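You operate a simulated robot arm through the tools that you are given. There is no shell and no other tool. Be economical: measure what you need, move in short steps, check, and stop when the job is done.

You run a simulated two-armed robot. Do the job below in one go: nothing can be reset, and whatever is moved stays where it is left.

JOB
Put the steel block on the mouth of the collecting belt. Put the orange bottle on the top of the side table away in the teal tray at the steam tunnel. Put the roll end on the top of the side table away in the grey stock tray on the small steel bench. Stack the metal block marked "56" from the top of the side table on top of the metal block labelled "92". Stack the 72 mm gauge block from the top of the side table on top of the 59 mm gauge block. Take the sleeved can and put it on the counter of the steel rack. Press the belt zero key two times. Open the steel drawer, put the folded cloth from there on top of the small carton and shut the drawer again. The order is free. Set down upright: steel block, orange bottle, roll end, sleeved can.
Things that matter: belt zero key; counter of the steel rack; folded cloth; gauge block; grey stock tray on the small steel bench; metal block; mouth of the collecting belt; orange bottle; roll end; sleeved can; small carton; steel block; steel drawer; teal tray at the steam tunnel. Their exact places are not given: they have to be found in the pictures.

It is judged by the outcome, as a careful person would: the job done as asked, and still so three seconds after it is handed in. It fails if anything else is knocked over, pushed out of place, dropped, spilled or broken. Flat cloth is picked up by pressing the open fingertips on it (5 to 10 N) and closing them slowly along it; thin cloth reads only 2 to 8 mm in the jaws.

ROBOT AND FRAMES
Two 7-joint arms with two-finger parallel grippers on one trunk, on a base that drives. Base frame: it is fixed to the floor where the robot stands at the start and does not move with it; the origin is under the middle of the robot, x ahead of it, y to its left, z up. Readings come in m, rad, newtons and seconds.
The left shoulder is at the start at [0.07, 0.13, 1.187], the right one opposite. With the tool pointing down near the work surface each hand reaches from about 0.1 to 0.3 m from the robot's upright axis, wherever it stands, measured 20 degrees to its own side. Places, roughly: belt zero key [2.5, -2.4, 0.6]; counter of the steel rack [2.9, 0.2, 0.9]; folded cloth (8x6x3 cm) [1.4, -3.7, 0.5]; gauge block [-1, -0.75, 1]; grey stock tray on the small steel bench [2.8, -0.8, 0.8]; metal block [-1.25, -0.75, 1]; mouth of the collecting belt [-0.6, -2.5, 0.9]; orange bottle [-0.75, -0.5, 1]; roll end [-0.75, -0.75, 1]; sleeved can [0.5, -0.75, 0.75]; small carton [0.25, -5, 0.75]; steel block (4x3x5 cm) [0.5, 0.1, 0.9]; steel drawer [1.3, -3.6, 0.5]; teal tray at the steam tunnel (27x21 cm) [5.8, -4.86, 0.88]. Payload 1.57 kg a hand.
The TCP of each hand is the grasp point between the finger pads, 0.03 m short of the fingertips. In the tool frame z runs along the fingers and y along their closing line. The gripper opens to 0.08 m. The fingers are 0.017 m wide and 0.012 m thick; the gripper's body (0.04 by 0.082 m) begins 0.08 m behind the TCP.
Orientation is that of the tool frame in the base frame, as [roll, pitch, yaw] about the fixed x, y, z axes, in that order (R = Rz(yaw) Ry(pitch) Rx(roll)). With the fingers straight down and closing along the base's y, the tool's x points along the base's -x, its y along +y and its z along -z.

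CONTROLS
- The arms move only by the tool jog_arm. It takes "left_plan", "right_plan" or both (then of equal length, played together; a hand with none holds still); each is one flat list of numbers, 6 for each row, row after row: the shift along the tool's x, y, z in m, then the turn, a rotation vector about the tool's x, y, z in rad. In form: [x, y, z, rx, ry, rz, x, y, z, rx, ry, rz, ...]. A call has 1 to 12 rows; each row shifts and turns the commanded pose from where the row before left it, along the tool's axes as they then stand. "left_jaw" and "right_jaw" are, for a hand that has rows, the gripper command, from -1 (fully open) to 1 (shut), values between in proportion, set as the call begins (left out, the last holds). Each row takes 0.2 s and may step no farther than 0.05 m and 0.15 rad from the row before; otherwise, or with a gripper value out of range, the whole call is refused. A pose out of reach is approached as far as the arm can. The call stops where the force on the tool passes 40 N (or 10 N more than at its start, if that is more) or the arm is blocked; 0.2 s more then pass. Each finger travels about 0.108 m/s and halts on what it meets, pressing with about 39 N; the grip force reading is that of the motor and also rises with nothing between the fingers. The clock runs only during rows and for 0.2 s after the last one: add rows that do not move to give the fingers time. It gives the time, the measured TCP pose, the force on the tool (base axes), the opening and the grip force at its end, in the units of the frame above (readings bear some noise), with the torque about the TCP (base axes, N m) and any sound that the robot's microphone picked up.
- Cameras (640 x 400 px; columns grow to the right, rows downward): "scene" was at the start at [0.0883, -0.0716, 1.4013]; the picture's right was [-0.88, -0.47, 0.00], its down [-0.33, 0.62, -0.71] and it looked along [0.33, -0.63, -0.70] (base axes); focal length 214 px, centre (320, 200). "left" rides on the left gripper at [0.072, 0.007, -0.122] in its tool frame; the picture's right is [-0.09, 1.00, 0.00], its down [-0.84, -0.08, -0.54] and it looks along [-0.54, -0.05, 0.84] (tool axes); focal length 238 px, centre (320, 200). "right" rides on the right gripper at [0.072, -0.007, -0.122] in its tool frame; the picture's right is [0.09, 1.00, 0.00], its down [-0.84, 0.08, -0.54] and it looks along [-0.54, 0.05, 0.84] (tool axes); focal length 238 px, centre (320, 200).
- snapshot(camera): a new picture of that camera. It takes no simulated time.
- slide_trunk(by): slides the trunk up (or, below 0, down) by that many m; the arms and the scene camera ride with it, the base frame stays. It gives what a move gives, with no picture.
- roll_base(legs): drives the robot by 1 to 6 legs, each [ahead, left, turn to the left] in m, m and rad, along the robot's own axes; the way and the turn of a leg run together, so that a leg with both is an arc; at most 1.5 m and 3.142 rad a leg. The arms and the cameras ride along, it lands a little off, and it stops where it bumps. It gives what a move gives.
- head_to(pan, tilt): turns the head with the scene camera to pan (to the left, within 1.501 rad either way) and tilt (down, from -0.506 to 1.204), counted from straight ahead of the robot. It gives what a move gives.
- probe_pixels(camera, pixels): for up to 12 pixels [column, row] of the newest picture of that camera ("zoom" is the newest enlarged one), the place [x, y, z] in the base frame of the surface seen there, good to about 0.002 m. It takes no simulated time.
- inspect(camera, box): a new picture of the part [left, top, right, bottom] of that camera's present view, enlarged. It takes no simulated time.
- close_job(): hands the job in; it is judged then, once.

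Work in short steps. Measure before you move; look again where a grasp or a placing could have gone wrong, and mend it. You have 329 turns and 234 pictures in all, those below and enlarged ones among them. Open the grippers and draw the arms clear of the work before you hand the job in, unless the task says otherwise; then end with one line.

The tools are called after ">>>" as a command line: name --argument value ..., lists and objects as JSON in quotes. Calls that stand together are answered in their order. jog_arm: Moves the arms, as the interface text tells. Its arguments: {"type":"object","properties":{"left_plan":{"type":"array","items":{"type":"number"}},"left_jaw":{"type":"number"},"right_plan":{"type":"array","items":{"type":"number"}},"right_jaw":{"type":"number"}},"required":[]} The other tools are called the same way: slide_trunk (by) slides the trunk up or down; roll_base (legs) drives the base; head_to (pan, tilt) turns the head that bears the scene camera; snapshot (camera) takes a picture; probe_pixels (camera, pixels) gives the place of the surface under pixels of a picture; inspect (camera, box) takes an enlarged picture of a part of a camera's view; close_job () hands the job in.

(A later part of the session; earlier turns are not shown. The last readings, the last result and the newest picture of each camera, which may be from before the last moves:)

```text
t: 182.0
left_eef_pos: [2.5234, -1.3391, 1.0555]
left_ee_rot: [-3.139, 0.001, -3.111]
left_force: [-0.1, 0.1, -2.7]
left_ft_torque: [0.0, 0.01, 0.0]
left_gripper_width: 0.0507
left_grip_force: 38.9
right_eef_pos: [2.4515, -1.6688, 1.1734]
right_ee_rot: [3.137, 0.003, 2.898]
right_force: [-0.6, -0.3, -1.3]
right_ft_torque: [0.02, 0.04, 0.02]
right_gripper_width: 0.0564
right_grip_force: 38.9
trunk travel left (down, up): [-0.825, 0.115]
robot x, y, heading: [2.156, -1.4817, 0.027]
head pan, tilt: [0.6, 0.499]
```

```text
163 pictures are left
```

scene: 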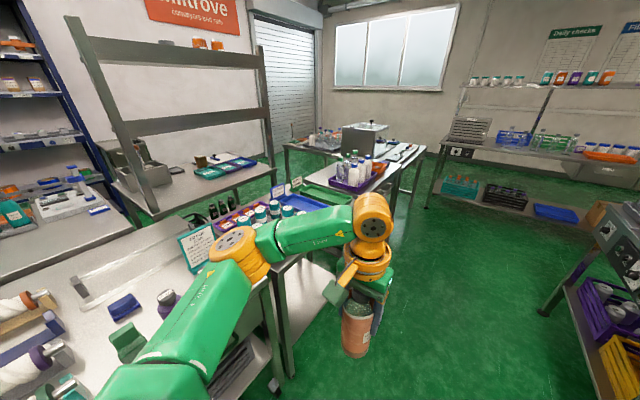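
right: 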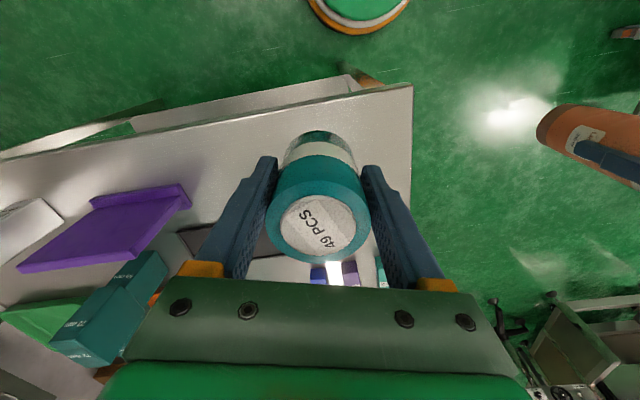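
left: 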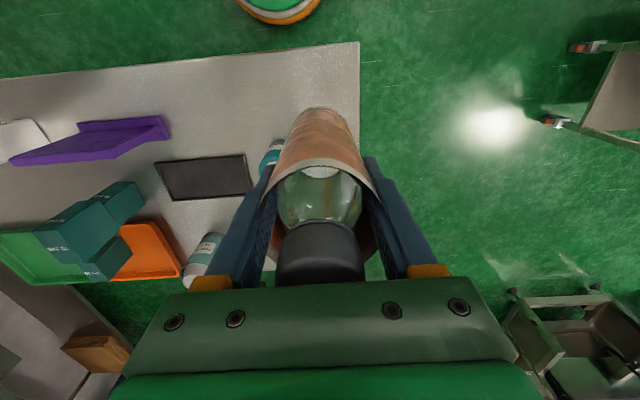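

The small bench with trays is ahead-left. Driving 0.65 further and turning left to face it.

>>> roll_base --legs '[[0.65, -0.05, 0], [0, 0, 1.55]]'

>>> head_to --pan 0 --tilt 0.6

>>> snapshot --camera "scene"

```text
t: 189.4
left_eef_pos: [2.6808, -1.1405, 1.0557]
left_ee_rot: [-3.141, 0.001, -1.566]
left_force: [-0.8, 0.5, -2.3]
left_ft_torque: [0.0, 0.03, -0.01]
left_gripper_width: 0.0508
left_grip_force: 39.2
right_eef_pos: [3.0076, -1.2193, 1.1733]
right_ee_rot: [3.137, 0.002, -1.841]
right_force: [0.2, -0.7, -1.7]
right_ft_torque: [-0.02, -0.01, -0.03]
right_gripper_width: 0.0561
right_grip_force: 38.9
trunk travel left (down, up): [-0.825, 0.115]
robot x, y, heading: [2.8145, -1.5095, 1.574]
head pan, tilt: [0.6, 0.499]
```

```text
t: 190.4
left_eef_pos: [2.6813, -1.1406, 1.056]
left_ee_rot: [-3.141, 0.0, -1.568]
left_force: [1.3, 0.0, -2.6]
left_ft_torque: [-0.01, -0.02, 0.02]
left_gripper_width: 0.0506
left_grip_force: 39.1
right_eef_pos: [3.0076, -1.2202, 1.1733]
right_ee_rot: [3.139, 0.0, -1.84]
right_force: [0.3, 0.5, -1.2]
right_ft_torque: [-0.02, -0.01, 0.02]
right_gripper_width: 0.056
right_grip_force: 39.4
trunk travel left (down, up): [-0.825, 0.115]
robot x, y, heading: [2.8151, -1.5086, 1.573]
head pan, tilt: [0.0, 0.6]
```

```text
162 pictures are left
```

scene: 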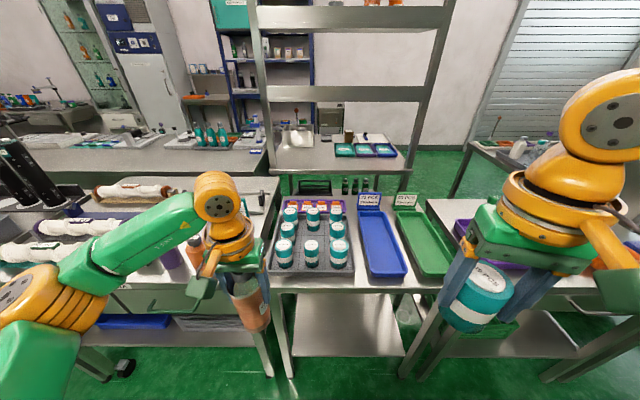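

Zooming on the grey tray with rolls.

>>> inspect --camera "scene" --box '[255, 180, 455, 300]'

>>> inspect --camera "scene" --box '[255, 100, 455, 220]'

```text
3.20 times, centred on (355, 240) of scene
```

zoom: 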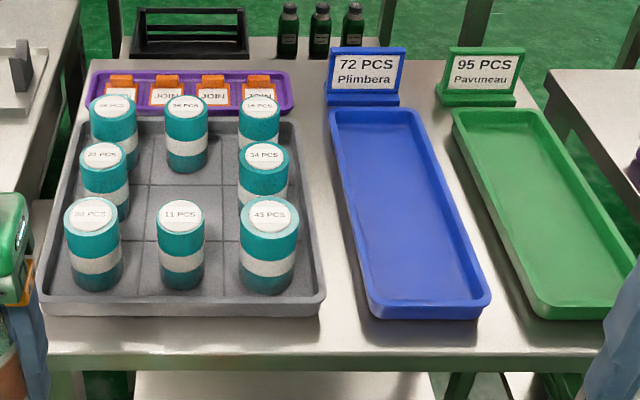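

```text
3.20 times, centred on (355, 160) of scene
```

zoom: 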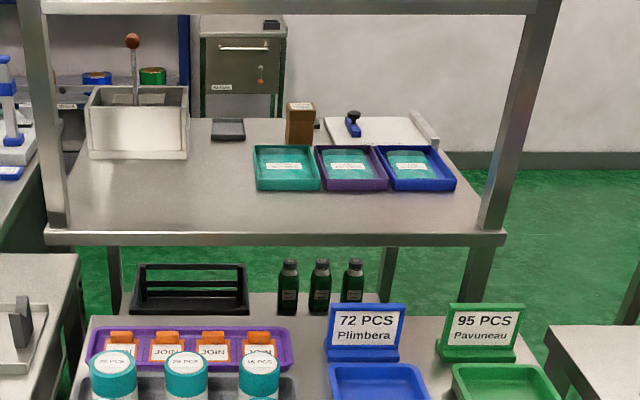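

Only the centre cell is free. Probing roll tops and the tray floor.

>>> probe_pixels --camera "scene" --pixels '[[288.4, 210], [312.8, 210], [337, 210], [287.2, 226.6], [337.2, 226.6], [283, 244], [311.3, 244.7], [338.8, 244], [312, 236], [318, 232], [268, 273], [350, 285]]'

```text
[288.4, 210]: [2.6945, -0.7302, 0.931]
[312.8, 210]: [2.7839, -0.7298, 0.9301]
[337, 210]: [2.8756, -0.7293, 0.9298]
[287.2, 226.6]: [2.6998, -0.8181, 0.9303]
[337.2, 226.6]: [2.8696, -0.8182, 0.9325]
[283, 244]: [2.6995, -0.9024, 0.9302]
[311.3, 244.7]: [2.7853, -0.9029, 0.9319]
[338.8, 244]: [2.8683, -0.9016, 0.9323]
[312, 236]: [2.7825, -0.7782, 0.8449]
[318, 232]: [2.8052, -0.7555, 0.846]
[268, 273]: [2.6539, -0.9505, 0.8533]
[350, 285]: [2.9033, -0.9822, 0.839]
```

Centre cell ≈ (2.785,-0.817), floor 0.845, pitch 86 mm: I'll turn the right gripper 45° so the fingers go along diagonals. Retracting the left (bottle) and rotating the right hand.

>>> jog_arm --left_plan '[0.045, 0, 0, 0, 0, 0, 0.045, 0, 0, 0, 0, 0, 0.045, 0, 0, 0, 0, 0, 0.03, 0, 0, 0, 0, 0, 0, 0, 0, 0, 0, 0]' --right_plan '[0, 0, 0, 0, 0, 0.129, 0, 0, 0, 0, 0, 0.129, 0, 0, 0, 0, 0, 0.129, 0, 0, 0, 0, 0, 0.129, 0, 0, 0, 0, 0, 0]'

```text
t: 191.6
left_eef_pos: [2.687, -1.2977, 1.0615]
left_ee_rot: [3.141, -0.001, -1.564]
left_force: [0.2, 0.5, -3.5]
left_ft_torque: [0.01, -0.01, 0.03]
left_gripper_width: 0.0507
left_grip_force: 39.2
left hand out of reach, approached as far as the arm can: row 4
right_eef_pos: [3.0089, -1.2196, 1.1744]
right_ee_rot: [3.138, 0.001, -2.356]
right_force: [-0.6, -0.1, -1.0]
right_ft_torque: [-0.01, -0.01, 0.01]
right_gripper_width: 0.0557
right_grip_force: 39.5
trunk travel left (down, up): [-0.825, 0.115]
robot x, y, heading: [2.8176, -1.5083, 1.577]
head pan, tilt: [0.0, 0.6]
```

Driving to about (2.60,-1.24).

>>> roll_base --legs '[[0.265, 0.215, 0]]'

>>> slide_trunk --by -0.1

>>> snapshot --camera "right"

>>> snapshot --camera "left"

```text
t: 193.8
left_eef_pos: [2.4689, -1.0391, 1.0628]
left_ee_rot: [-3.141, -0.002, -1.568]
left_force: [-0.4, -0.4, -4.2]
left_ft_torque: [0.0, 0.01, -0.01]
left_gripper_width: 0.0505
left_grip_force: 39.1
right_eef_pos: [2.7907, -0.9644, 1.1724]
right_ee_rot: [3.135, -0.001, -2.355]
right_force: [0.4, -0.3, -1.1]
right_ft_torque: [-0.01, 0.01, -0.02]
right_gripper_width: 0.0562
right_grip_force: 39.3
trunk travel left (down, up): [-0.825, 0.115]
robot x, y, heading: [2.5955, -1.2486, 1.571]
head pan, tilt: [0.0, 0.6]
```

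```text
t: 195.2
left_eef_pos: [2.4673, -1.0378, 0.9626]
left_ee_rot: [-3.141, -0.002, -1.568]
left_force: [0.2, 0.6, -2.9]
left_ft_torque: [0.01, 0.01, 0.01]
left_gripper_width: 0.0508
left_grip_force: 38.9
right_eef_pos: [2.7904, -0.9629, 1.0731]
right_ee_rot: [3.138, 0.002, -2.356]
right_force: [-1.0, -0.7, -0.4]
right_ft_torque: [0.02, 0.02, 0.02]
right_gripper_width: 0.056
right_grip_force: 38.6
trunk travel left (down, up): [-0.725, 0.215]
robot x, y, heading: [2.5946, -1.2516, 1.576]
head pan, tilt: [0.0, 0.6]
```

```text
159 pictures are left
```

right: 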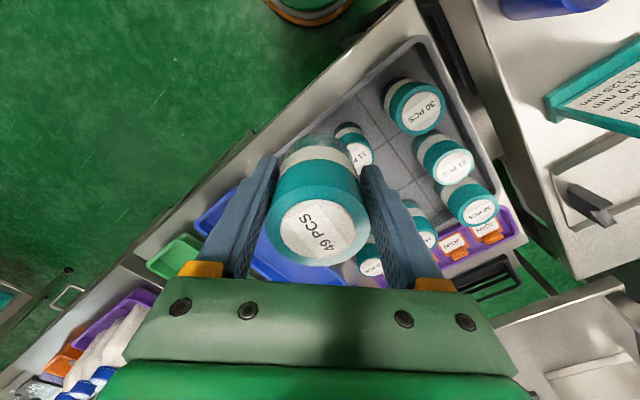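

```text
158 pictures are left
```

left: 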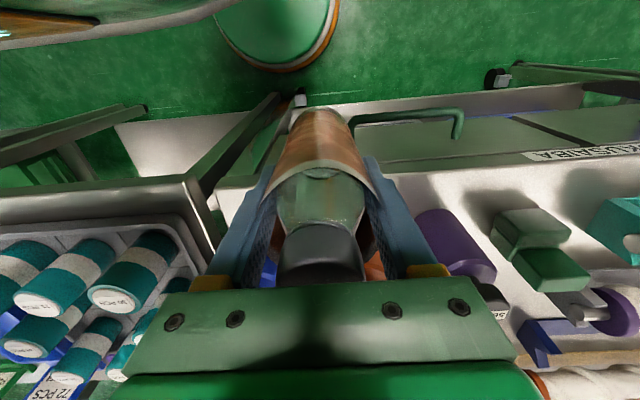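

Checking the bench edge near the bottle.

>>> probe_pixels --camera "left" --pixels '[[400, 182], [430, 165], [455, 120], [380, 125], [222, 190], [205, 175], [320, 120], [445, 235]]'

>>> probe_pixels --camera "right" --pixels '[[425, 110], [452, 165], [470, 212], [354, 155], [365, 110], [420, 180], [375, 268], [420, 215]]'

```text
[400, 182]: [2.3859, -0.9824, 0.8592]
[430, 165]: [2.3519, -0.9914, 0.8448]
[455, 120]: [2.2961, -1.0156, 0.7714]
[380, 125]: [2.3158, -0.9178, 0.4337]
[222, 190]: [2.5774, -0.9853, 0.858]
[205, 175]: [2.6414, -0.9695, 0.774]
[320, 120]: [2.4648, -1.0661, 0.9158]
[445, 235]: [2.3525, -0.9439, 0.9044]
```

```text
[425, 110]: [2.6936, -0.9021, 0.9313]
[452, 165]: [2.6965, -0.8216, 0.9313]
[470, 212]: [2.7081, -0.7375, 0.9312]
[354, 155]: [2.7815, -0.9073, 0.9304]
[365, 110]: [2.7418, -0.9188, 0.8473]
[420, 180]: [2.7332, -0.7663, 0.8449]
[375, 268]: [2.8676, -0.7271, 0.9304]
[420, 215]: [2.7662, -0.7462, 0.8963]
```

Moving the roll over the centre cell at height.

>>> jog_arm --right_plan '[-0.0233, 0.027, 0, 0, 0, 0, -0.0233, 0.027, 0, 0, 0, 0, -0.0233, 0.027, 0, 0, 0, 0, -0.0234, 0.027, 0, 0, 0, 0, 0, 0, 0, 0, 0, 0]'

>>> snapshot --camera "right"

```text
t: 196.4
left_eef_pos: [2.4673, -1.0392, 0.961]
left_ee_rot: [-3.14, 0.001, -1.567]
left_force: [-0.4, -0.1, -2.6]
left_ft_torque: [-0.01, 0.01, 0.01]
left_gripper_width: 0.0506
left_grip_force: 38.7
right_eef_pos: [2.792, -0.8464, 1.059]
right_ee_rot: [3.134, 0.002, -2.358]
right_force: [1.1, 0.6, -2.5]
right_ft_torque: [0.0, 0.01, -0.02]
right_gripper_width: 0.0559
right_grip_force: 39.2
right hand out of reach, approached as far as the arm can: row 3, 4
trunk travel left (down, up): [-0.725, 0.215]
robot x, y, heading: [2.5959, -1.2518, 1.572]
head pan, tilt: [0.0, 0.6]
```

```text
157 pictures are left
```

right: 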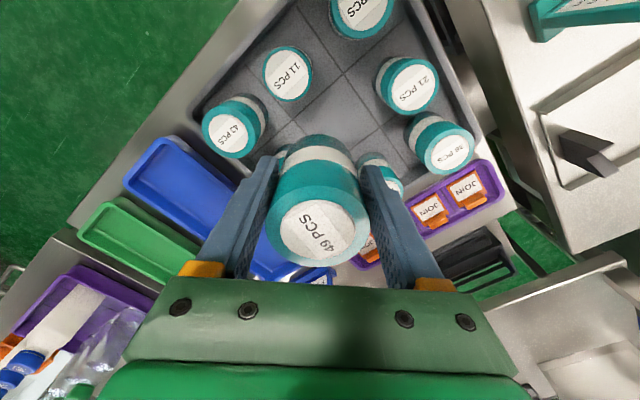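

Reach-limited; going 3 cm lower (roll bottom ≈0.965, rolls' tops 0.931) and completing the move.

>>> jog_arm --right_plan '[0, 0, 0.03, 0, 0, 0, -0.005, 0.0135, 0, 0, 0, 0, -0.005, 0.0135, 0, 0, 0, 0, 0, 0, 0, 0, 0, 0]'

```text
t: 197.4
left_eef_pos: [2.4683, -1.0385, 0.9622]
left_ee_rot: [-3.14, 0.0, -1.567]
left_force: [0.0, 0.4, -2.3]
left_ft_torque: [0.02, 0.0, 0.0]
left_gripper_width: 0.0506
left_grip_force: 39.0
right_eef_pos: [2.7883, -0.8325, 1.0305]
right_ee_rot: [3.133, 0.0, -2.359]
right_force: [0.1, 0.3, -1.6]
right_ft_torque: [0.0, 0.0, -0.01]
right_gripper_width: 0.056
right_grip_force: 39.3
right hand out of reach, approached as far as the arm can: row 3
trunk travel left (down, up): [-0.725, 0.215]
robot x, y, heading: [2.5957, -1.2501, 1.569]
head pan, tilt: [0.0, 0.6]
```

Raising the trunk 0.05 and lowering the hand by the same to gain reach.

>>> slide_trunk --by 0.06

>>> jog_arm --right_plan '[0, 0, 0.03, 0, 0, 0, 0, 0, 0.03, 0, 0, 0, -0.0028, 0.0141, 0, 0, 0, 0, 0, 0, 0, 0, 0, 0]'

```text
t: 198.4
left_eef_pos: [2.4674, -1.0377, 1.0208]
left_ee_rot: [3.14, -0.001, -1.568]
left_force: [0.1, -1.4, -2.9]
left_ft_torque: [-0.05, -0.03, -0.02]
left_gripper_width: 0.0506
left_grip_force: 39.2
right_eef_pos: [2.7877, -0.8343, 1.0898]
right_ee_rot: [3.136, -0.001, -2.358]
right_force: [0.1, 0.2, -1.3]
right_ft_torque: [0.02, -0.01, 0.0]
right_gripper_width: 0.0559
right_grip_force: 38.8
trunk travel left (down, up): [-0.785, 0.155]
robot x, y, heading: [2.5957, -1.2498, 1.574]
head pan, tilt: [0.0, 0.6]
```

```text
t: 199.4
left_eef_pos: [2.467, -1.038, 1.0219]
left_ee_rot: [-3.142, -0.002, -1.567]
left_force: [-0.5, -0.7, -2.6]
left_ft_torque: [0.02, -0.01, -0.03]
left_gripper_width: 0.0508
left_grip_force: 39.0
right_eef_pos: [2.7815, -0.8204, 1.0295]
right_ee_rot: [3.134, -0.001, -2.36]
right_force: [0.3, 0.7, -1.2]
right_ft_torque: [-0.03, 0.01, 0.02]
right_gripper_width: 0.0557
right_grip_force: 39.1
trunk travel left (down, up): [-0.785, 0.155]
robot x, y, heading: [2.5939, -1.2517, 1.57]
head pan, tilt: [0.0, 0.6]
```

At target. I'll descend with the trunk (arm posture unchanged); first raise the left hand so the bottle stays clear of the bench front.

>>> jog_arm --left_plan '[0, 0, -0.04, 0, 0, 0, 0, 0, -0.04, 0, 0, 0, 0, 0, -0.03, 0, 0, 0]'

>>> slide_trunk --by -0.08

>>> snapshot --camera "right"

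```text
t: 200.2
left_eef_pos: [2.4685, -1.0379, 1.1312]
left_ee_rot: [3.141, -0.001, -1.567]
left_force: [-0.3, 0.0, -3.1]
left_ft_torque: [-0.02, 0.02, 0.0]
left_gripper_width: 0.0507
left_grip_force: 38.9
right_eef_pos: [2.7811, -0.8227, 1.0299]
right_ee_rot: [3.135, 0.0, -2.359]
right_force: [0.4, -0.7, -1.4]
right_ft_torque: [-0.02, 0.02, -0.03]
right_gripper_width: 0.056
right_grip_force: 38.7
trunk travel left (down, up): [-0.785, 0.155]
robot x, y, heading: [2.595, -1.2502, 1.578]
head pan, tilt: [0.0, 0.6]
```

```text
t: 201.3
left_eef_pos: [2.4677, -1.0367, 1.0501]
left_ee_rot: [3.139, -0.002, -1.568]
left_force: [-0.3, 0.1, -2.5]
left_ft_torque: [0.0, 0.03, 0.0]
left_gripper_width: 0.0504
left_grip_force: 39.4
right_eef_pos: [2.7806, -0.8206, 0.9493]
right_ee_rot: [3.136, -0.002, -2.358]
right_force: [0.7, -0.1, -1.2]
right_ft_torque: [-0.02, 0.03, -0.01]
right_gripper_width: 0.0558
right_grip_force: 38.8
trunk travel left (down, up): [-0.705, 0.235]
robot x, y, heading: [2.5943, -1.2503, 1.569]
head pan, tilt: [0.0, 0.6]
```

```text
156 pictures are left
```

right: 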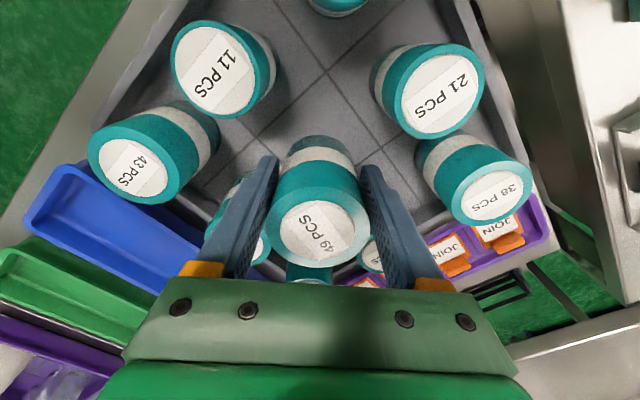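

Clear of all neighbours. Sliding down 0.038 more, then 2 mm steps.

>>> slide_trunk --by -0.038

>>> jog_arm --right_plan '[0, 0, 0.003, 0, 0, 0, 0, 0, 0, 0, 0, 0]'

```text
t: 202.2
left_eef_pos: [2.4676, -1.0366, 1.012]
left_ee_rot: [-3.142, -0.001, -1.568]
left_force: [0.8, -0.9, -2.8]
left_ft_torque: [0.02, 0.0, -0.03]
left_gripper_width: 0.0506
left_grip_force: 38.9
right_eef_pos: [2.7812, -0.8204, 0.9114]
right_ee_rot: [3.133, -0.003, -2.359]
right_force: [-0.4, 0.5, -0.8]
right_ft_torque: [-0.03, 0.05, 0.01]
right_gripper_width: 0.0556
right_grip_force: 39.2
trunk travel left (down, up): [-0.667, 0.273]
robot x, y, heading: [2.5952, -1.2467, 1.572]
head pan, tilt: [0.0, 0.6]
```

```text
t: 202.8
left_eef_pos: [2.4675, -1.0369, 1.0129]
left_ee_rot: [-3.142, -0.001, -1.567]
left_force: [-1.3, 0.4, -2.2]
left_ft_torque: [0.02, -0.05, -0.02]
left_gripper_width: 0.0505
left_grip_force: 39.2
right_eef_pos: [2.7809, -0.8227, 0.91]
right_ee_rot: [3.135, 0.001, -2.358]
right_force: [-0.4, 0.5, -0.6]
right_ft_torque: [0.0, 0.01, -0.02]
right_gripper_width: 0.0557
right_grip_force: 38.8
trunk travel left (down, up): [-0.667, 0.273]
robot x, y, heading: [2.5961, -1.2492, 1.569]
head pan, tilt: [0.0, 0.6]
```

>>> jog_arm --right_plan '[0, 0, 0.003, 0, 0, 0, 0, 0, 0, 0, 0, 0]'

```text
t: 203.4
left_eef_pos: [2.468, -1.037, 1.0128]
left_ee_rot: [-3.138, -0.002, -1.568]
left_force: [-0.5, -0.3, -2.7]
left_ft_torque: [-0.01, -0.01, -0.01]
left_gripper_width: 0.0507
left_grip_force: 39.0
right_eef_pos: [2.7812, -0.822, 0.9078]
right_ee_rot: [3.135, -0.001, -2.358]
right_force: [0.1, 1.3, 5.5]
right_ft_torque: [-0.05, -0.09, 0.03]
right_gripper_width: 0.0558
right_grip_force: 38.9
trunk travel left (down, up): [-0.667, 0.273]
robot x, y, heading: [2.6001, -1.2506, 1.569]
head pan, tilt: [0.0, 0.6]
```

Contact. Opening to ~70 mm, then lifting with the trunk.

>>> jog_arm --right_plan '[0, 0, 0, 0, 0, 0, 0, 0, 0, 0, 0, 0]' --right_jaw -0.75

>>> slide_trunk --by 0.12

>>> snapshot --camera "right"

```text
t: 204.0
left_eef_pos: [2.4667, -1.0365, 1.0131]
left_ee_rot: [-3.139, -0.001, -1.567]
left_force: [-1.1, -0.5, -2.5]
left_ft_torque: [0.02, 0.01, -0.03]
left_gripper_width: 0.0507
left_grip_force: 39.1
right_eef_pos: [2.7807, -0.822, 0.9069]
right_ee_rot: [3.135, 0.001, -2.359]
right_force: [-0.5, 0.9, 0.2]
right_ft_torque: [-0.01, -0.03, -0.02]
right_gripper_width: 0.07
right_grip_force: 0.1
trunk travel left (down, up): [-0.667, 0.273]
robot x, y, heading: [2.5949, -1.2515, 1.575]
head pan, tilt: [0.0, 0.6]
```

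```text
t: 205.5
left_eef_pos: [2.4676, -1.0352, 1.1317]
left_ee_rot: [-3.141, -0.002, -1.568]
left_force: [-0.4, 1.0, -2.9]
left_ft_torque: [-0.02, 0.0, -0.03]
left_gripper_width: 0.0505
left_grip_force: 39.4
right_eef_pos: [2.7812, -0.822, 1.0252]
right_ee_rot: [3.135, -0.002, -2.361]
right_force: [0.7, 0.7, -0.7]
right_ft_torque: [-0.01, 0.0, 0.03]
right_gripper_width: 0.0704
right_grip_force: 0.0
trunk travel left (down, up): [-0.787, 0.153]
robot x, y, heading: [2.5933, -1.2493, 1.574]
head pan, tilt: [0.0, 0.6]
```

```text
155 pictures are left
```

right: 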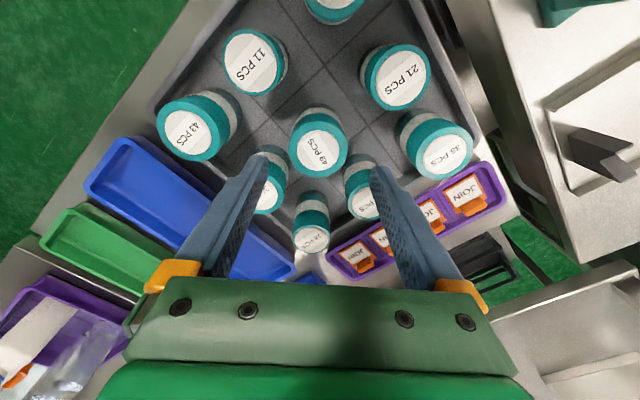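

Roll placed in the centre cell. Retracting right hand and restoring its yaw, then backing off and turning to face south for the belt zero key.

>>> jog_arm --right_plan '[0, 0, -0.04, 0, 0, 0, 0.03, -0.03, 0, 0, 0, -0.13, 0.03, -0.03, 0, 0, 0, -0.13, 0.03, -0.03, 0, 0, 0, -0.13, 0, 0, 0, 0, 0, -0.13, 0, 0, 0, 0, 0, -0.13, 0, 0, 0, 0, 0, -0.13]'

>>> roll_base --legs '[[-0.35, 0, 0], [0, 0, -3.14]]'

>>> head_to --pan 0 --tilt 0.6

>>> snapshot --camera "scene"

```text
t: 207.1
left_eef_pos: [2.4681, -1.0371, 1.1322]
left_ee_rot: [-3.141, -0.001, -1.567]
left_force: [-0.4, -0.2, -3.3]
left_ft_torque: [0.01, 0.03, 0.04]
left_gripper_width: 0.0508
left_grip_force: 38.4
right_eef_pos: [2.7991, -0.9517, 1.0641]
right_ee_rot: [3.137, 0.005, -1.576]
right_force: [-0.4, -0.1, 0.3]
right_ft_torque: [0.02, -0.02, 0.01]
right_gripper_width: 0.0697
right_grip_force: 0.0
right hand out of reach, approached as far as the arm can: row 1
trunk travel left (down, up): [-0.787, 0.153]
robot x, y, heading: [2.5978, -1.2484, 1.576]
head pan, tilt: [0.0, 0.6]
```

```text
t: 216.8
left_eef_pos: [2.7153, -1.8193, 1.1328]
left_ee_rot: [-3.141, -0.002, 1.527]
left_force: [-0.6, 0.3, -2.6]
left_ft_torque: [-0.02, 0.01, 0.02]
left_gripper_width: 0.0505
left_grip_force: 38.9
right_eef_pos: [2.3802, -1.8897, 1.0634]
right_ee_rot: [3.137, 0.003, 1.516]
right_force: [0.7, 0.0, -0.5]
right_ft_torque: [0.0, -0.01, 0.0]
right_gripper_width: 0.07
right_grip_force: 0.1
trunk travel left (down, up): [-0.787, 0.153]
robot x, y, heading: [2.5963, -1.6008, -1.613]
head pan, tilt: [0.0, 0.6]
```

```text
t: 217.4
left_eef_pos: [2.7147, -1.8196, 1.1335]
left_ee_rot: [3.14, 0.0, 1.53]
left_force: [-0.4, 0.2, -2.8]
left_ft_torque: [0.01, 0.03, 0.0]
left_gripper_width: 0.0507
left_grip_force: 38.9
right_eef_pos: [2.3794, -1.8893, 1.0641]
right_ee_rot: [3.138, 0.004, 1.517]
right_force: [-0.2, 0.5, 0.6]
right_ft_torque: [0.01, 0.01, 0.03]
right_gripper_width: 0.0704
right_grip_force: 0.1
trunk travel left (down, up): [-0.787, 0.153]
robot x, y, heading: [2.5979, -1.5984, -1.609]
head pan, tilt: [0.0, 0.6]
```

```text
154 pictures are left
```

scene: 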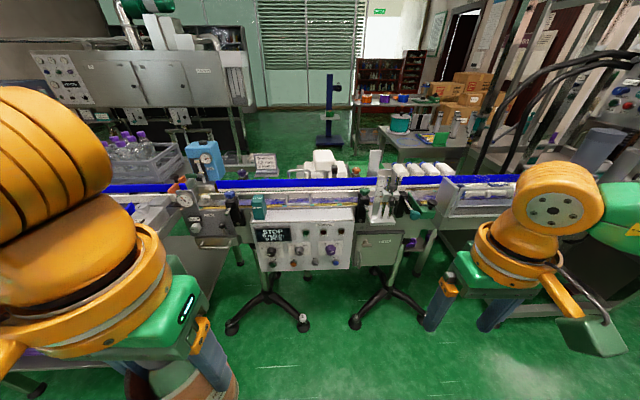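

Control panel at (302,245). Zooming on it.

>>> inspect --camera "scene" --box '[235, 200, 375, 290]'

```text
4.44 times, centred on (305, 245) of scene
```

zoom: 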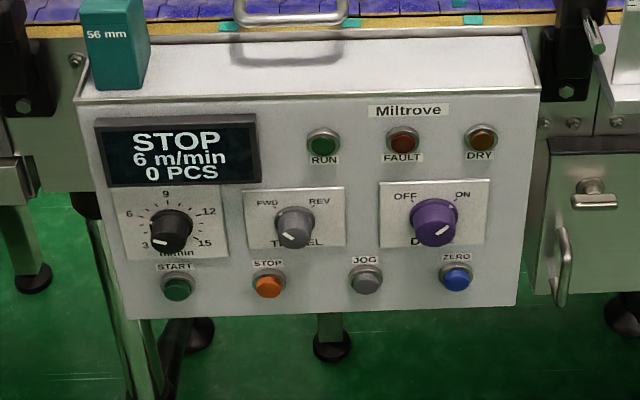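

>>> probe_pixels --camera "zoom" --pixels '[[457, 274], [457, 262], [440, 300], [480, 300], [500, 200], [500, 300], [520, 110], [515, 295], [366, 280], [268, 285], [433, 220], [178, 287]]'

```text
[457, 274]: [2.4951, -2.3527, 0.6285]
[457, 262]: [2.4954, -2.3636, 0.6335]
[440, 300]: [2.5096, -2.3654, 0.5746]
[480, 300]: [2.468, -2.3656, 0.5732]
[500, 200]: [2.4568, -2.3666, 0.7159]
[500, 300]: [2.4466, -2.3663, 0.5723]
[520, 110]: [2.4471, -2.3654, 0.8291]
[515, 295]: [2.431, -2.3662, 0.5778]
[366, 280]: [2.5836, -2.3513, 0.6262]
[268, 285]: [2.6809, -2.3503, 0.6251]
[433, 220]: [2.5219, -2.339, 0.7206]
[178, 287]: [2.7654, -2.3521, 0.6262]
```

ZERO key: blue button at about (2.495,-2.352,0.622) on a vertical panel (y=-2.366). I close the right gripper and turn it to point forward while extending in free space.

>>> jog_arm --right_plan '[-0.02, 0, 0, 0, -0.1428, 0, -0.0198, 0, 0.0028, 0, -0.1428, 0, -0.0192, 0, 0.0056, 0, -0.1428, 0, -0.0182, 0, 0.0083, 0, -0.1428, 0, -0.0168, 0, 0.0108, 0, -0.1428, 0, -0.0151, 0, 0.0131, 0, -0.1428, 0, -0.0131, 0, 0.0151, 0, -0.1428, 0, -0.0108, 0, 0.0168, 0, -0.1428, 0, -0.0083, 0, 0.0182, 0, -0.1428, 0, -0.0056, 0, 0.0192, 0, -0.1428, 0, -0.0028, 0, 0.0198, 0, -0.1428, 0, 0, 0, 0, 0, 0, 0]' --right_jaw 1

>>> slide_trunk --by -0.3

>>> snapshot --camera "scene"

```text
t: 220.0
left_eef_pos: [2.7168, -1.8211, 1.1322]
left_ee_rot: [3.142, -0.002, 1.529]
left_force: [-0.8, -0.1, -2.5]
left_ft_torque: [0.03, -0.01, 0.03]
left_gripper_width: 0.0504
left_grip_force: 39.3
right_eef_pos: [2.3844, -2.105, 1.1764]
right_ee_rot: [2.968, 1.494, 1.374]
right_force: [0.0, 0.5, 0.0]
right_ft_torque: [0.01, 0.02, 0.01]
right_gripper_width: 0.0
right_grip_force: 21.1
right hand out of reach, approached as far as the arm can: row 9, 10, 11
trunk travel left (down, up): [-0.787, 0.153]
robot x, y, heading: [2.5955, -1.5987, -1.617]
head pan, tilt: [0.0, 0.6]
```

```text
t: 223.0
left_eef_pos: [2.7152, -1.8203, 0.8336]
left_ee_rot: [3.141, 0.0, 1.527]
left_force: [-0.8, 0.7, -2.3]
left_ft_torque: [0.01, -0.02, 0.0]
left_gripper_width: 0.0504
left_grip_force: 38.3
right_eef_pos: [2.3835, -2.1046, 0.8764]
right_ee_rot: [2.972, 1.495, 1.376]
right_force: [0.5, 0.1, 0.2]
right_ft_torque: [0.02, 0.02, 0.02]
right_gripper_width: 0.0001
right_grip_force: 21.6
trunk travel left (down, up): [-0.487, 0.453]
robot x, y, heading: [2.5982, -1.5952, -1.618]
head pan, tilt: [0.0, 0.6]
```

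```text
152 pictures are left
```

scene: 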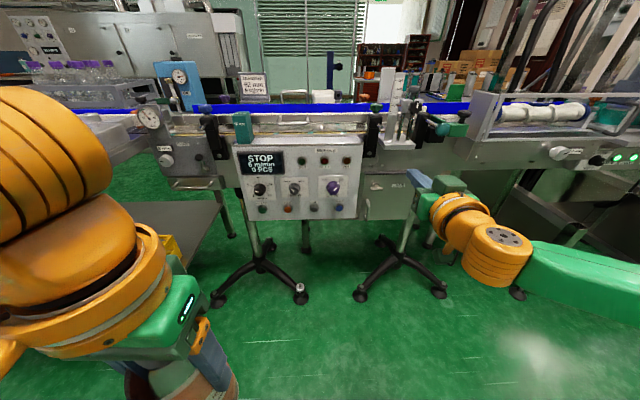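

Probing the tripod feet near my path.

>>> probe_pixels --camera "scene" --pixels '[[300, 297], [360, 297], [217, 302], [440, 292], [314, 208], [288, 209], [333, 188]]'

>>> slide_trunk --by -0.25

```text
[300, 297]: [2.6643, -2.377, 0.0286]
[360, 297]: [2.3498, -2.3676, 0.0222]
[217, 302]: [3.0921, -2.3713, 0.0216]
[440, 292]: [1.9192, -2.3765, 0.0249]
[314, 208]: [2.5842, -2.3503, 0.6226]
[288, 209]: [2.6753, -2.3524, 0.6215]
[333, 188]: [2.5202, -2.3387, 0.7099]
```

```text
t: 225.6
left_eef_pos: [2.7151, -1.8206, 0.5822]
left_ee_rot: [3.14, -0.002, 1.531]
left_force: [0.0, 0.4, -3.0]
left_ft_torque: [0.0, 0.01, -0.01]
left_gripper_width: 0.0506
left_grip_force: 38.6
right_eef_pos: [2.3849, -2.1049, 0.6252]
right_ee_rot: [2.971, 1.494, 1.376]
right_force: [0.3, 0.6, 0.1]
right_ft_torque: [0.0, 0.0, -0.01]
right_gripper_width: 0.0002
right_grip_force: 20.9
trunk travel left (down, up): [-0.237, 0.703]
robot x, y, heading: [2.5954, -1.5983, -1.617]
head pan, tilt: [0.0, 0.6]
```

Tip height fits the key. Rolling ahead 0.185 and left 0.12 to line up with the key.

>>> roll_base --legs '[[0.18, 0.12, 0]]'

>>> snapshot --camera "right"

>>> head_to --pan -0.15 --tilt 0.5

>>> snapshot --camera "scene"

```text
t: 227.2
left_eef_pos: [2.8252, -2.0062, 0.5829]
left_ee_rot: [-3.139, -0.003, 1.528]
left_force: [-1.2, -0.1, -2.0]
left_ft_torque: [-0.01, -0.01, 0.0]
left_gripper_width: 0.0503
left_grip_force: 39.1
right_eef_pos: [2.4928, -2.2914, 0.6251]
right_ee_rot: [2.973, 1.494, 1.376]
right_force: [0.2, -0.6, 0.0]
right_ft_torque: [-0.01, 0.0, -0.05]
right_gripper_width: 0.0
right_grip_force: 21.6
trunk travel left (down, up): [-0.237, 0.703]
robot x, y, heading: [2.7122, -1.7866, -1.611]
head pan, tilt: [0.0, 0.6]
```

```text
151 pictures are left
```

right: 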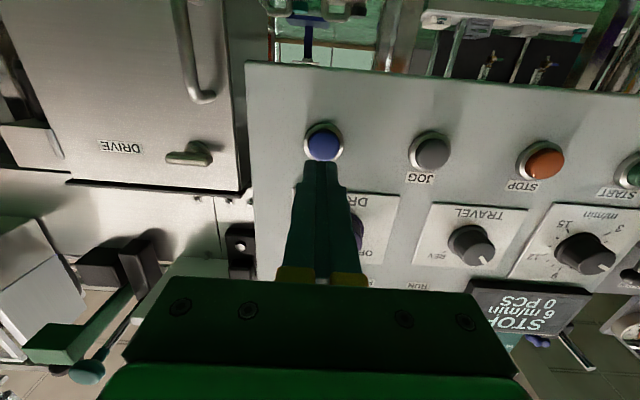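

```text
t: 227.9
left_eef_pos: [2.8249, -2.0058, 0.5825]
left_ee_rot: [-3.138, -0.001, 1.528]
left_force: [0.9, 0.1, -3.9]
left_ft_torque: [0.04, -0.02, 0.0]
left_gripper_width: 0.0503
left_grip_force: 39.3
right_eef_pos: [2.4939, -2.2916, 0.6253]
right_ee_rot: [2.97, 1.493, 1.374]
right_force: [-0.5, 0.0, 0.5]
right_ft_torque: [0.0, -0.01, -0.04]
right_gripper_width: 0.0
right_grip_force: 21.0
trunk travel left (down, up): [-0.237, 0.703]
robot x, y, heading: [2.7118, -1.7868, -1.615]
head pan, tilt: [-0.15, 0.499]
```

```text
150 pictures are left
```

scene: 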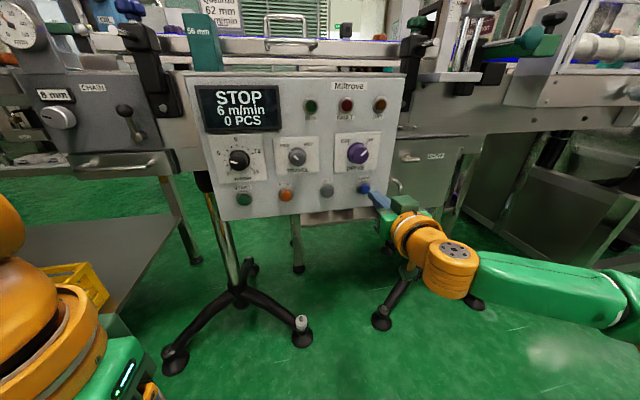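

Aligned with the blue key at (323,145). Probing its face centre.

>>> probe_pixels --camera "right" --pixels '[[323, 145], [312, 145], [336, 145], [323, 133], [323, 155], [290, 140]]'

```text
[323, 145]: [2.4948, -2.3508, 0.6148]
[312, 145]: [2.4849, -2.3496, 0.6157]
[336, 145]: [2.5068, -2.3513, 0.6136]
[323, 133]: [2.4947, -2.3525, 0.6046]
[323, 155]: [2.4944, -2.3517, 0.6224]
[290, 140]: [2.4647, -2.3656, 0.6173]
```

Lowering 6 mm and approaching to ~4 mm from the key.

>>> jog_arm --right_plan '[0.007, 0.002, 0, 0, 0, 0, 0, 0, 0.024, 0, 0, 0, 0, 0, 0, 0, 0, 0]'

>>> jog_arm --right_plan '[0, 0, 0.004, 0, 0, 0, 0, 0, 0.002, 0, 0, 0]'

```text
t: 228.7
left_eef_pos: [2.825, -2.0068, 0.5824]
left_ee_rot: [-3.14, -0.002, 1.529]
left_force: [0.1, -0.2, -2.8]
left_ft_torque: [-0.01, 0.01, -0.01]
left_gripper_width: 0.0505
left_grip_force: 39.1
right_eef_pos: [2.4933, -2.3153, 0.6237]
right_ee_rot: [2.984, 1.488, 1.39]
right_force: [0.1, 0.2, -0.5]
right_ft_torque: [0.01, 0.0, 0.03]
right_gripper_width: 0.0002
right_grip_force: 20.9
right hand out of reach, approached as far as the arm can: row 1
trunk travel left (down, up): [-0.237, 0.703]
robot x, y, heading: [2.7075, -1.7836, -1.621]
head pan, tilt: [-0.15, 0.499]
```

```text
t: 229.3
left_eef_pos: [2.826, -2.0069, 0.5826]
left_ee_rot: [-3.14, -0.001, 1.528]
left_force: [-0.4, -0.2, -0.9]
left_ft_torque: [0.0, 0.0, -0.01]
left_gripper_width: 0.0507
left_grip_force: 38.8
right_eef_pos: [2.4926, -2.3212, 0.6265]
right_ee_rot: [2.981, 1.488, 1.384]
right_force: [-1.8, 0.6, 0.1]
right_ft_torque: [0.01, 0.04, 0.02]
right_gripper_width: 0.0002
right_grip_force: 20.9
trunk travel left (down, up): [-0.237, 0.703]
robot x, y, heading: [2.7114, -1.7874, -1.614]
head pan, tilt: [-0.15, 0.499]
```

The tip rides a bit high (≈0.624); back off 8 mm, lower the trunk 9 mm, then press.

>>> jog_arm --right_plan '[0, 0, -0.008, 0, 0, 0, 0, 0, 0, 0, 0, 0]'

>>> slide_trunk --by -0.009

>>> jog_arm --right_plan '[0, 0, 0.005, 0, 0, 0, 0, 0, 0.004, 0, 0, 0, 0, 0, 0.003, 0, 0, 0]'

```text
t: 229.9
left_eef_pos: [2.8248, -2.0063, 0.5825]
left_ee_rot: [-3.14, -0.002, 1.528]
left_force: [0.7, -0.1, -2.5]
left_ft_torque: [0.02, -0.02, 0.01]
left_gripper_width: 0.0504
left_grip_force: 39.0
right_eef_pos: [2.4946, -2.3127, 0.6248]
right_ee_rot: [2.984, 1.488, 1.391]
right_force: [-0.2, 0.4, -0.7]
right_ft_torque: [-0.03, 0.03, 0.01]
right_gripper_width: 0.0
right_grip_force: 21.6
trunk travel left (down, up): [-0.237, 0.703]
robot x, y, heading: [2.7065, -1.7882, -1.615]
head pan, tilt: [-0.15, 0.499]
```

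```text
t: 230.5
left_eef_pos: [2.8267, -2.0077, 0.5737]
left_ee_rot: [-3.138, -0.002, 1.528]
left_force: [0.2, -0.6, -2.2]
left_ft_torque: [-0.02, 0.02, 0.03]
left_gripper_width: 0.0504
left_grip_force: 39.5
right_eef_pos: [2.4934, -2.313, 0.6166]
right_ee_rot: [2.985, 1.489, 1.389]
right_force: [0.3, 1.1, -0.3]
right_ft_torque: [0.0, 0.01, -0.03]
right_gripper_width: 0.0001
right_grip_force: 21.4
trunk travel left (down, up): [-0.228, 0.712]
robot x, y, heading: [2.7058, -1.7899, -1.616]
head pan, tilt: [-0.15, 0.499]
```

```text
t: 231.3
left_eef_pos: [2.826, -2.0063, 0.5731]
left_ee_rot: [-3.141, -0.001, 1.529]
left_force: [0.4, -0.6, -2.6]
left_ft_torque: [-0.02, 0.02, 0.0]
left_gripper_width: 0.0505
left_grip_force: 39.1
right_eef_pos: [2.4933, -2.3251, 0.6151]
right_ee_rot: [2.981, 1.486, 1.389]
right_force: [0.8, 1.8, -0.4]
right_ft_torque: [0.02, -0.02, 0.04]
right_gripper_width: 0.0001
right_grip_force: 21.7
trunk travel left (down, up): [-0.228, 0.712]
robot x, y, heading: [2.7035, -1.7855, -1.616]
head pan, tilt: [-0.15, 0.499]
heard: click
```

Heard a click: first press. Backing off 12 mm to release.

>>> jog_arm --right_plan '[0, 0, -0.006, 0, 0, 0, 0, 0, -0.006, 0, 0, 0, 0, 0, 0, 0, 0, 0, 0, 0, 0, 0, 0, 0]'

>>> snapshot --camera "right"

```text
t: 232.3
left_eef_pos: [2.8257, -2.0068, 0.5726]
left_ee_rot: [3.141, -0.001, 1.529]
left_force: [0.0, -0.2, -2.7]
left_ft_torque: [0.02, -0.05, 0.02]
left_gripper_width: 0.0508
left_grip_force: 38.6
right_eef_pos: [2.4943, -2.3137, 0.616]
right_ee_rot: [2.984, 1.487, 1.39]
right_force: [-0.1, 0.1, -0.5]
right_ft_torque: [-0.01, -0.02, 0.0]
right_gripper_width: 0.0
right_grip_force: 21.5
trunk travel left (down, up): [-0.228, 0.712]
robot x, y, heading: [2.7054, -1.7875, -1.615]
head pan, tilt: [-0.15, 0.499]
```

```text
149 pictures are left
```

right: 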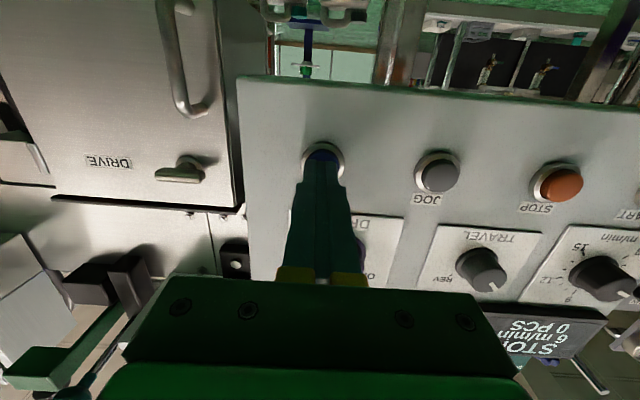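

Second press with the same motion.

>>> jog_arm --right_plan '[0, 0, 0.005, 0, 0, 0, 0, 0, 0.004, 0, 0, 0, 0, 0, 0.003, 0, 0, 0]'

```text
t: 233.1
left_eef_pos: [2.8251, -2.0063, 0.5736]
left_ee_rot: [3.141, -0.002, 1.531]
left_force: [-0.3, -0.7, -2.3]
left_ft_torque: [0.0, 0.01, 0.01]
left_gripper_width: 0.0506
left_grip_force: 39.1
right_eef_pos: [2.4936, -2.3238, 0.6151]
right_ee_rot: [2.981, 1.485, 1.386]
right_force: [-0.6, 1.7, 0.6]
right_ft_torque: [-0.02, -0.01, -0.03]
right_gripper_width: 0.0
right_grip_force: 21.3
trunk travel left (down, up): [-0.228, 0.712]
robot x, y, heading: [2.706, -1.7854, -1.612]
head pan, tilt: [-0.15, 0.499]
heard: click
```

Second click heard. Retracting, backing the base off, then raising the trunk and turning the right hand down again.

>>> jog_arm --right_plan '[0, 0, -0.01, 0, 0, 0, 0, 0, -0.02, 0, 0, 0]'

>>> roll_base --legs '[[-0.25, 0, 0]]'

>>> slide_trunk --by 0.5

>>> jog_arm --right_plan '[0, 0, -0.02, 0, 0.14, 0, 0.0028, 0, -0.0198, 0, 0.14, 0, 0.0056, 0, -0.0192, 0, 0.14, 0, 0.0083, 0, -0.0182, 0, 0.14, 0, 0.0108, 0, -0.0168, 0, 0.14, 0, 0.0131, 0, -0.0151, 0, 0.14, 0, 0.0151, 0, -0.0131, 0, 0.14, 0, 0.0168, 0, -0.0108, 0, 0.14, 0, 0.0182, 0, -0.0083, 0, 0.14, 0, 0.0192, 0, -0.0056, 0, 0.14, 0, 0, 0, 0, 0, 0, 0]' --right_jaw -1

```text
t: 233.7
left_eef_pos: [2.8246, -2.0058, 0.5732]
left_ee_rot: [-3.138, -0.001, 1.53]
left_force: [0.3, 0.4, -2.3]
left_ft_torque: [-0.01, 0.03, 0.01]
left_gripper_width: 0.0507
left_grip_force: 38.8
right_eef_pos: [2.4947, -2.2964, 0.6181]
right_ee_rot: [2.986, 1.489, 1.391]
right_force: [0.0, -0.1, -0.4]
right_ft_torque: [0.05, 0.01, 0.02]
right_gripper_width: 0.0
right_grip_force: 21.1
trunk travel left (down, up): [-0.228, 0.712]
robot x, y, heading: [2.7118, -1.7904, -1.614]
head pan, tilt: [-0.15, 0.499]
```

```text
t: 235.5
left_eef_pos: [2.8364, -1.7577, 0.5747]
left_ee_rot: [-3.14, -0.002, 1.526]
left_force: [0.2, -0.2, -2.6]
left_ft_torque: [-0.02, 0.0, 0.0]
left_gripper_width: 0.0507
left_grip_force: 38.7
right_eef_pos: [2.5052, -2.0474, 0.6169]
right_ee_rot: [2.984, 1.487, 1.387]
right_force: [0.1, -0.3, -0.5]
right_ft_torque: [-0.02, 0.01, 0.03]
right_gripper_width: 0.0
right_grip_force: 21.1
trunk travel left (down, up): [-0.228, 0.712]
robot x, y, heading: [2.7196, -1.5371, -1.612]
head pan, tilt: [-0.15, 0.499]
```

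```text
refused: 0.5 is not a number from -0.4 to 0.4
```

```text
t: 237.9
left_eef_pos: [2.8361, -1.759, 0.5731]
left_ee_rot: [3.141, -0.001, 1.529]
left_force: [-0.5, 0.3, -2.9]
left_ft_torque: [-0.02, 0.02, 0.03]
left_gripper_width: 0.0507
left_grip_force: 39.1
right_eef_pos: [2.5113, -1.85, 0.6283]
right_ee_rot: [3.127, 0.087, 1.541]
right_force: [-0.4, 0.1, -0.7]
right_ft_torque: [-0.01, 0.0, 0.02]
right_gripper_width: 0.08
right_grip_force: 0.0
trunk travel left (down, up): [-0.228, 0.712]
robot x, y, heading: [2.7164, -1.5401, -1.612]
head pan, tilt: [-0.15, 0.499]
```

Straightening the hand, raising the trunk in two slides, then looking east for the way to the steam tunnel.

>>> jog_arm --right_plan '[0, 0, 0, 0, 0.087, 0]'

>>> slide_trunk --by 0.4

>>> slide_trunk --by 0.19

>>> roll_base --legs '[[0, 0, 1.6]]'

>>> head_to --pan -0.4 --tilt 0.25

>>> snapshot --camera "scene"

```text
t: 238.3
left_eef_pos: [2.836, -1.7574, 0.5735]
left_ee_rot: [3.14, -0.002, 1.528]
left_force: [0.2, 0.5, -3.2]
left_ft_torque: [-0.02, 0.0, -0.01]
left_gripper_width: 0.0506
left_grip_force: 38.8
right_eef_pos: [2.5115, -1.8481, 0.6297]
right_ee_rot: [3.128, -0.001, 1.545]
right_force: [-0.2, 0.6, -0.6]
right_ft_torque: [-0.02, 0.01, 0.03]
right_gripper_width: 0.0796
right_grip_force: 0.1
trunk travel left (down, up): [-0.228, 0.712]
robot x, y, heading: [2.7169, -1.5392, -1.618]
head pan, tilt: [-0.15, 0.499]
```

```text
t: 242.2
left_eef_pos: [2.8359, -1.7587, 0.9743]
left_ee_rot: [-3.139, -0.001, 1.528]
left_force: [-0.4, 0.0, -2.9]
left_ft_torque: [0.03, -0.01, 0.0]
left_gripper_width: 0.0506
left_grip_force: 38.7
right_eef_pos: [2.5108, -1.8482, 1.0312]
right_ee_rot: [3.129, 0.0, 1.545]
right_force: [-0.6, 0.2, 0.1]
right_ft_torque: [-0.01, 0.0, 0.01]
right_gripper_width: 0.0799
right_grip_force: 0.0
trunk travel left (down, up): [-0.628, 0.312]
robot x, y, heading: [2.7183, -1.5394, -1.616]
head pan, tilt: [-0.15, 0.499]
```

```text
t: 244.2
left_eef_pos: [2.8363, -1.759, 1.1637]
left_ee_rot: [3.141, -0.003, 1.527]
left_force: [0.8, -0.1, -2.2]
left_ft_torque: [0.04, 0.03, 0.0]
left_gripper_width: 0.0506
left_grip_force: 39.2
right_eef_pos: [2.5105, -1.8484, 1.2199]
right_ee_rot: [3.128, 0.001, 1.546]
right_force: [0.0, -0.7, 0.3]
right_ft_torque: [-0.02, 0.02, 0.01]
right_gripper_width: 0.08
right_grip_force: 0.1
trunk travel left (down, up): [-0.818, 0.122]
robot x, y, heading: [2.7194, -1.5388, -1.616]
head pan, tilt: [-0.15, 0.499]
```

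```text
t: 248.4
left_eef_pos: [2.9411, -1.4259, 1.1629]
left_ee_rot: [3.141, -0.003, 3.07]
left_force: [-0.7, -0.4, -2.8]
left_ft_torque: [0.02, -0.03, 0.04]
left_gripper_width: 0.0505
left_grip_force: 38.9
right_eef_pos: [3.0224, -1.7558, 1.2205]
right_ee_rot: [3.127, 0.002, 3.087]
right_force: [0.5, -0.7, 0.2]
right_ft_torque: [-0.01, 0.0, 0.04]
right_gripper_width: 0.0798
right_grip_force: 0.1
trunk travel left (down, up): [-0.818, 0.122]
robot x, y, heading: [2.7167, -1.5378, -0.072]
head pan, tilt: [-0.15, 0.499]
```

```text
t: 249.2
left_eef_pos: [2.9409, -1.4278, 1.1634]
left_ee_rot: [-3.14, -0.001, 3.071]
left_force: [-0.2, -0.1, -3.2]
left_ft_torque: [0.0, 0.01, -0.01]
left_gripper_width: 0.0506
left_grip_force: 39.0
right_eef_pos: [3.0231, -1.7556, 1.2207]
right_ee_rot: [3.13, 0.002, 3.088]
right_force: [-0.3, 0.4, -0.2]
right_ft_torque: [0.01, 0.04, -0.02]
right_gripper_width: 0.0798
right_grip_force: 0.1
trunk travel left (down, up): [-0.818, 0.122]
robot x, y, heading: [2.7177, -1.5402, -0.072]
head pan, tilt: [-0.4, 0.25]
```

```text
148 pictures are left
```

scene: 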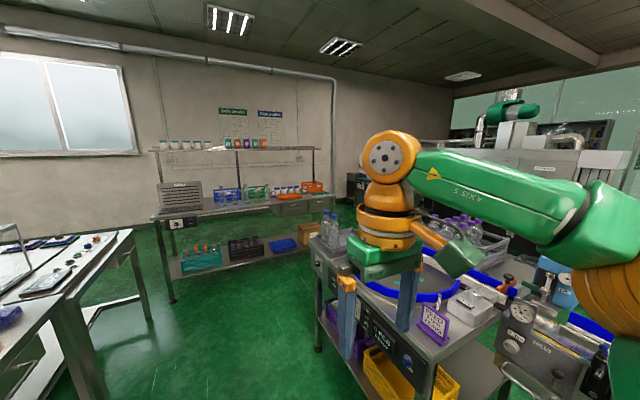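

Probing the turntable bench edges, far shelf, and the steam tunnel machine.

>>> probe_pixels --camera "scene" --pixels '[[313, 245], [320, 345], [172, 298], [330, 222], [300, 262], [365, 195], [440, 195], [545, 175], [590, 165], [330, 250], [505, 240], [620, 200]]'

>>> inspect --camera "scene" --box '[400, 80, 640, 280]'

```text
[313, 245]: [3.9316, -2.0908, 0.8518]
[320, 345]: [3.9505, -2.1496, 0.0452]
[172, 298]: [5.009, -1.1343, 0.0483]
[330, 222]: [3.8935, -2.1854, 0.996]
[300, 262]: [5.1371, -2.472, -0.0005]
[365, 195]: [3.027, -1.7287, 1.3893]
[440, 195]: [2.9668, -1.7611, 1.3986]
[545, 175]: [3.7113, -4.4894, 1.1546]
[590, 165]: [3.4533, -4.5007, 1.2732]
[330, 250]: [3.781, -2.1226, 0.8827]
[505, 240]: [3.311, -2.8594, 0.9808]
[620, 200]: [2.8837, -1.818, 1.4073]
```

```text
2.00 times, centred on (520, 180) of scene
```

zoom: 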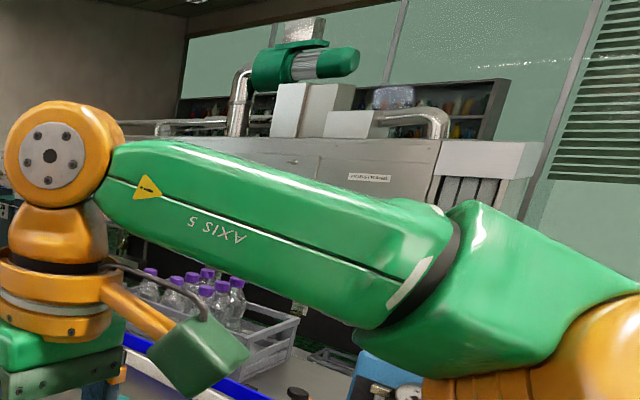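

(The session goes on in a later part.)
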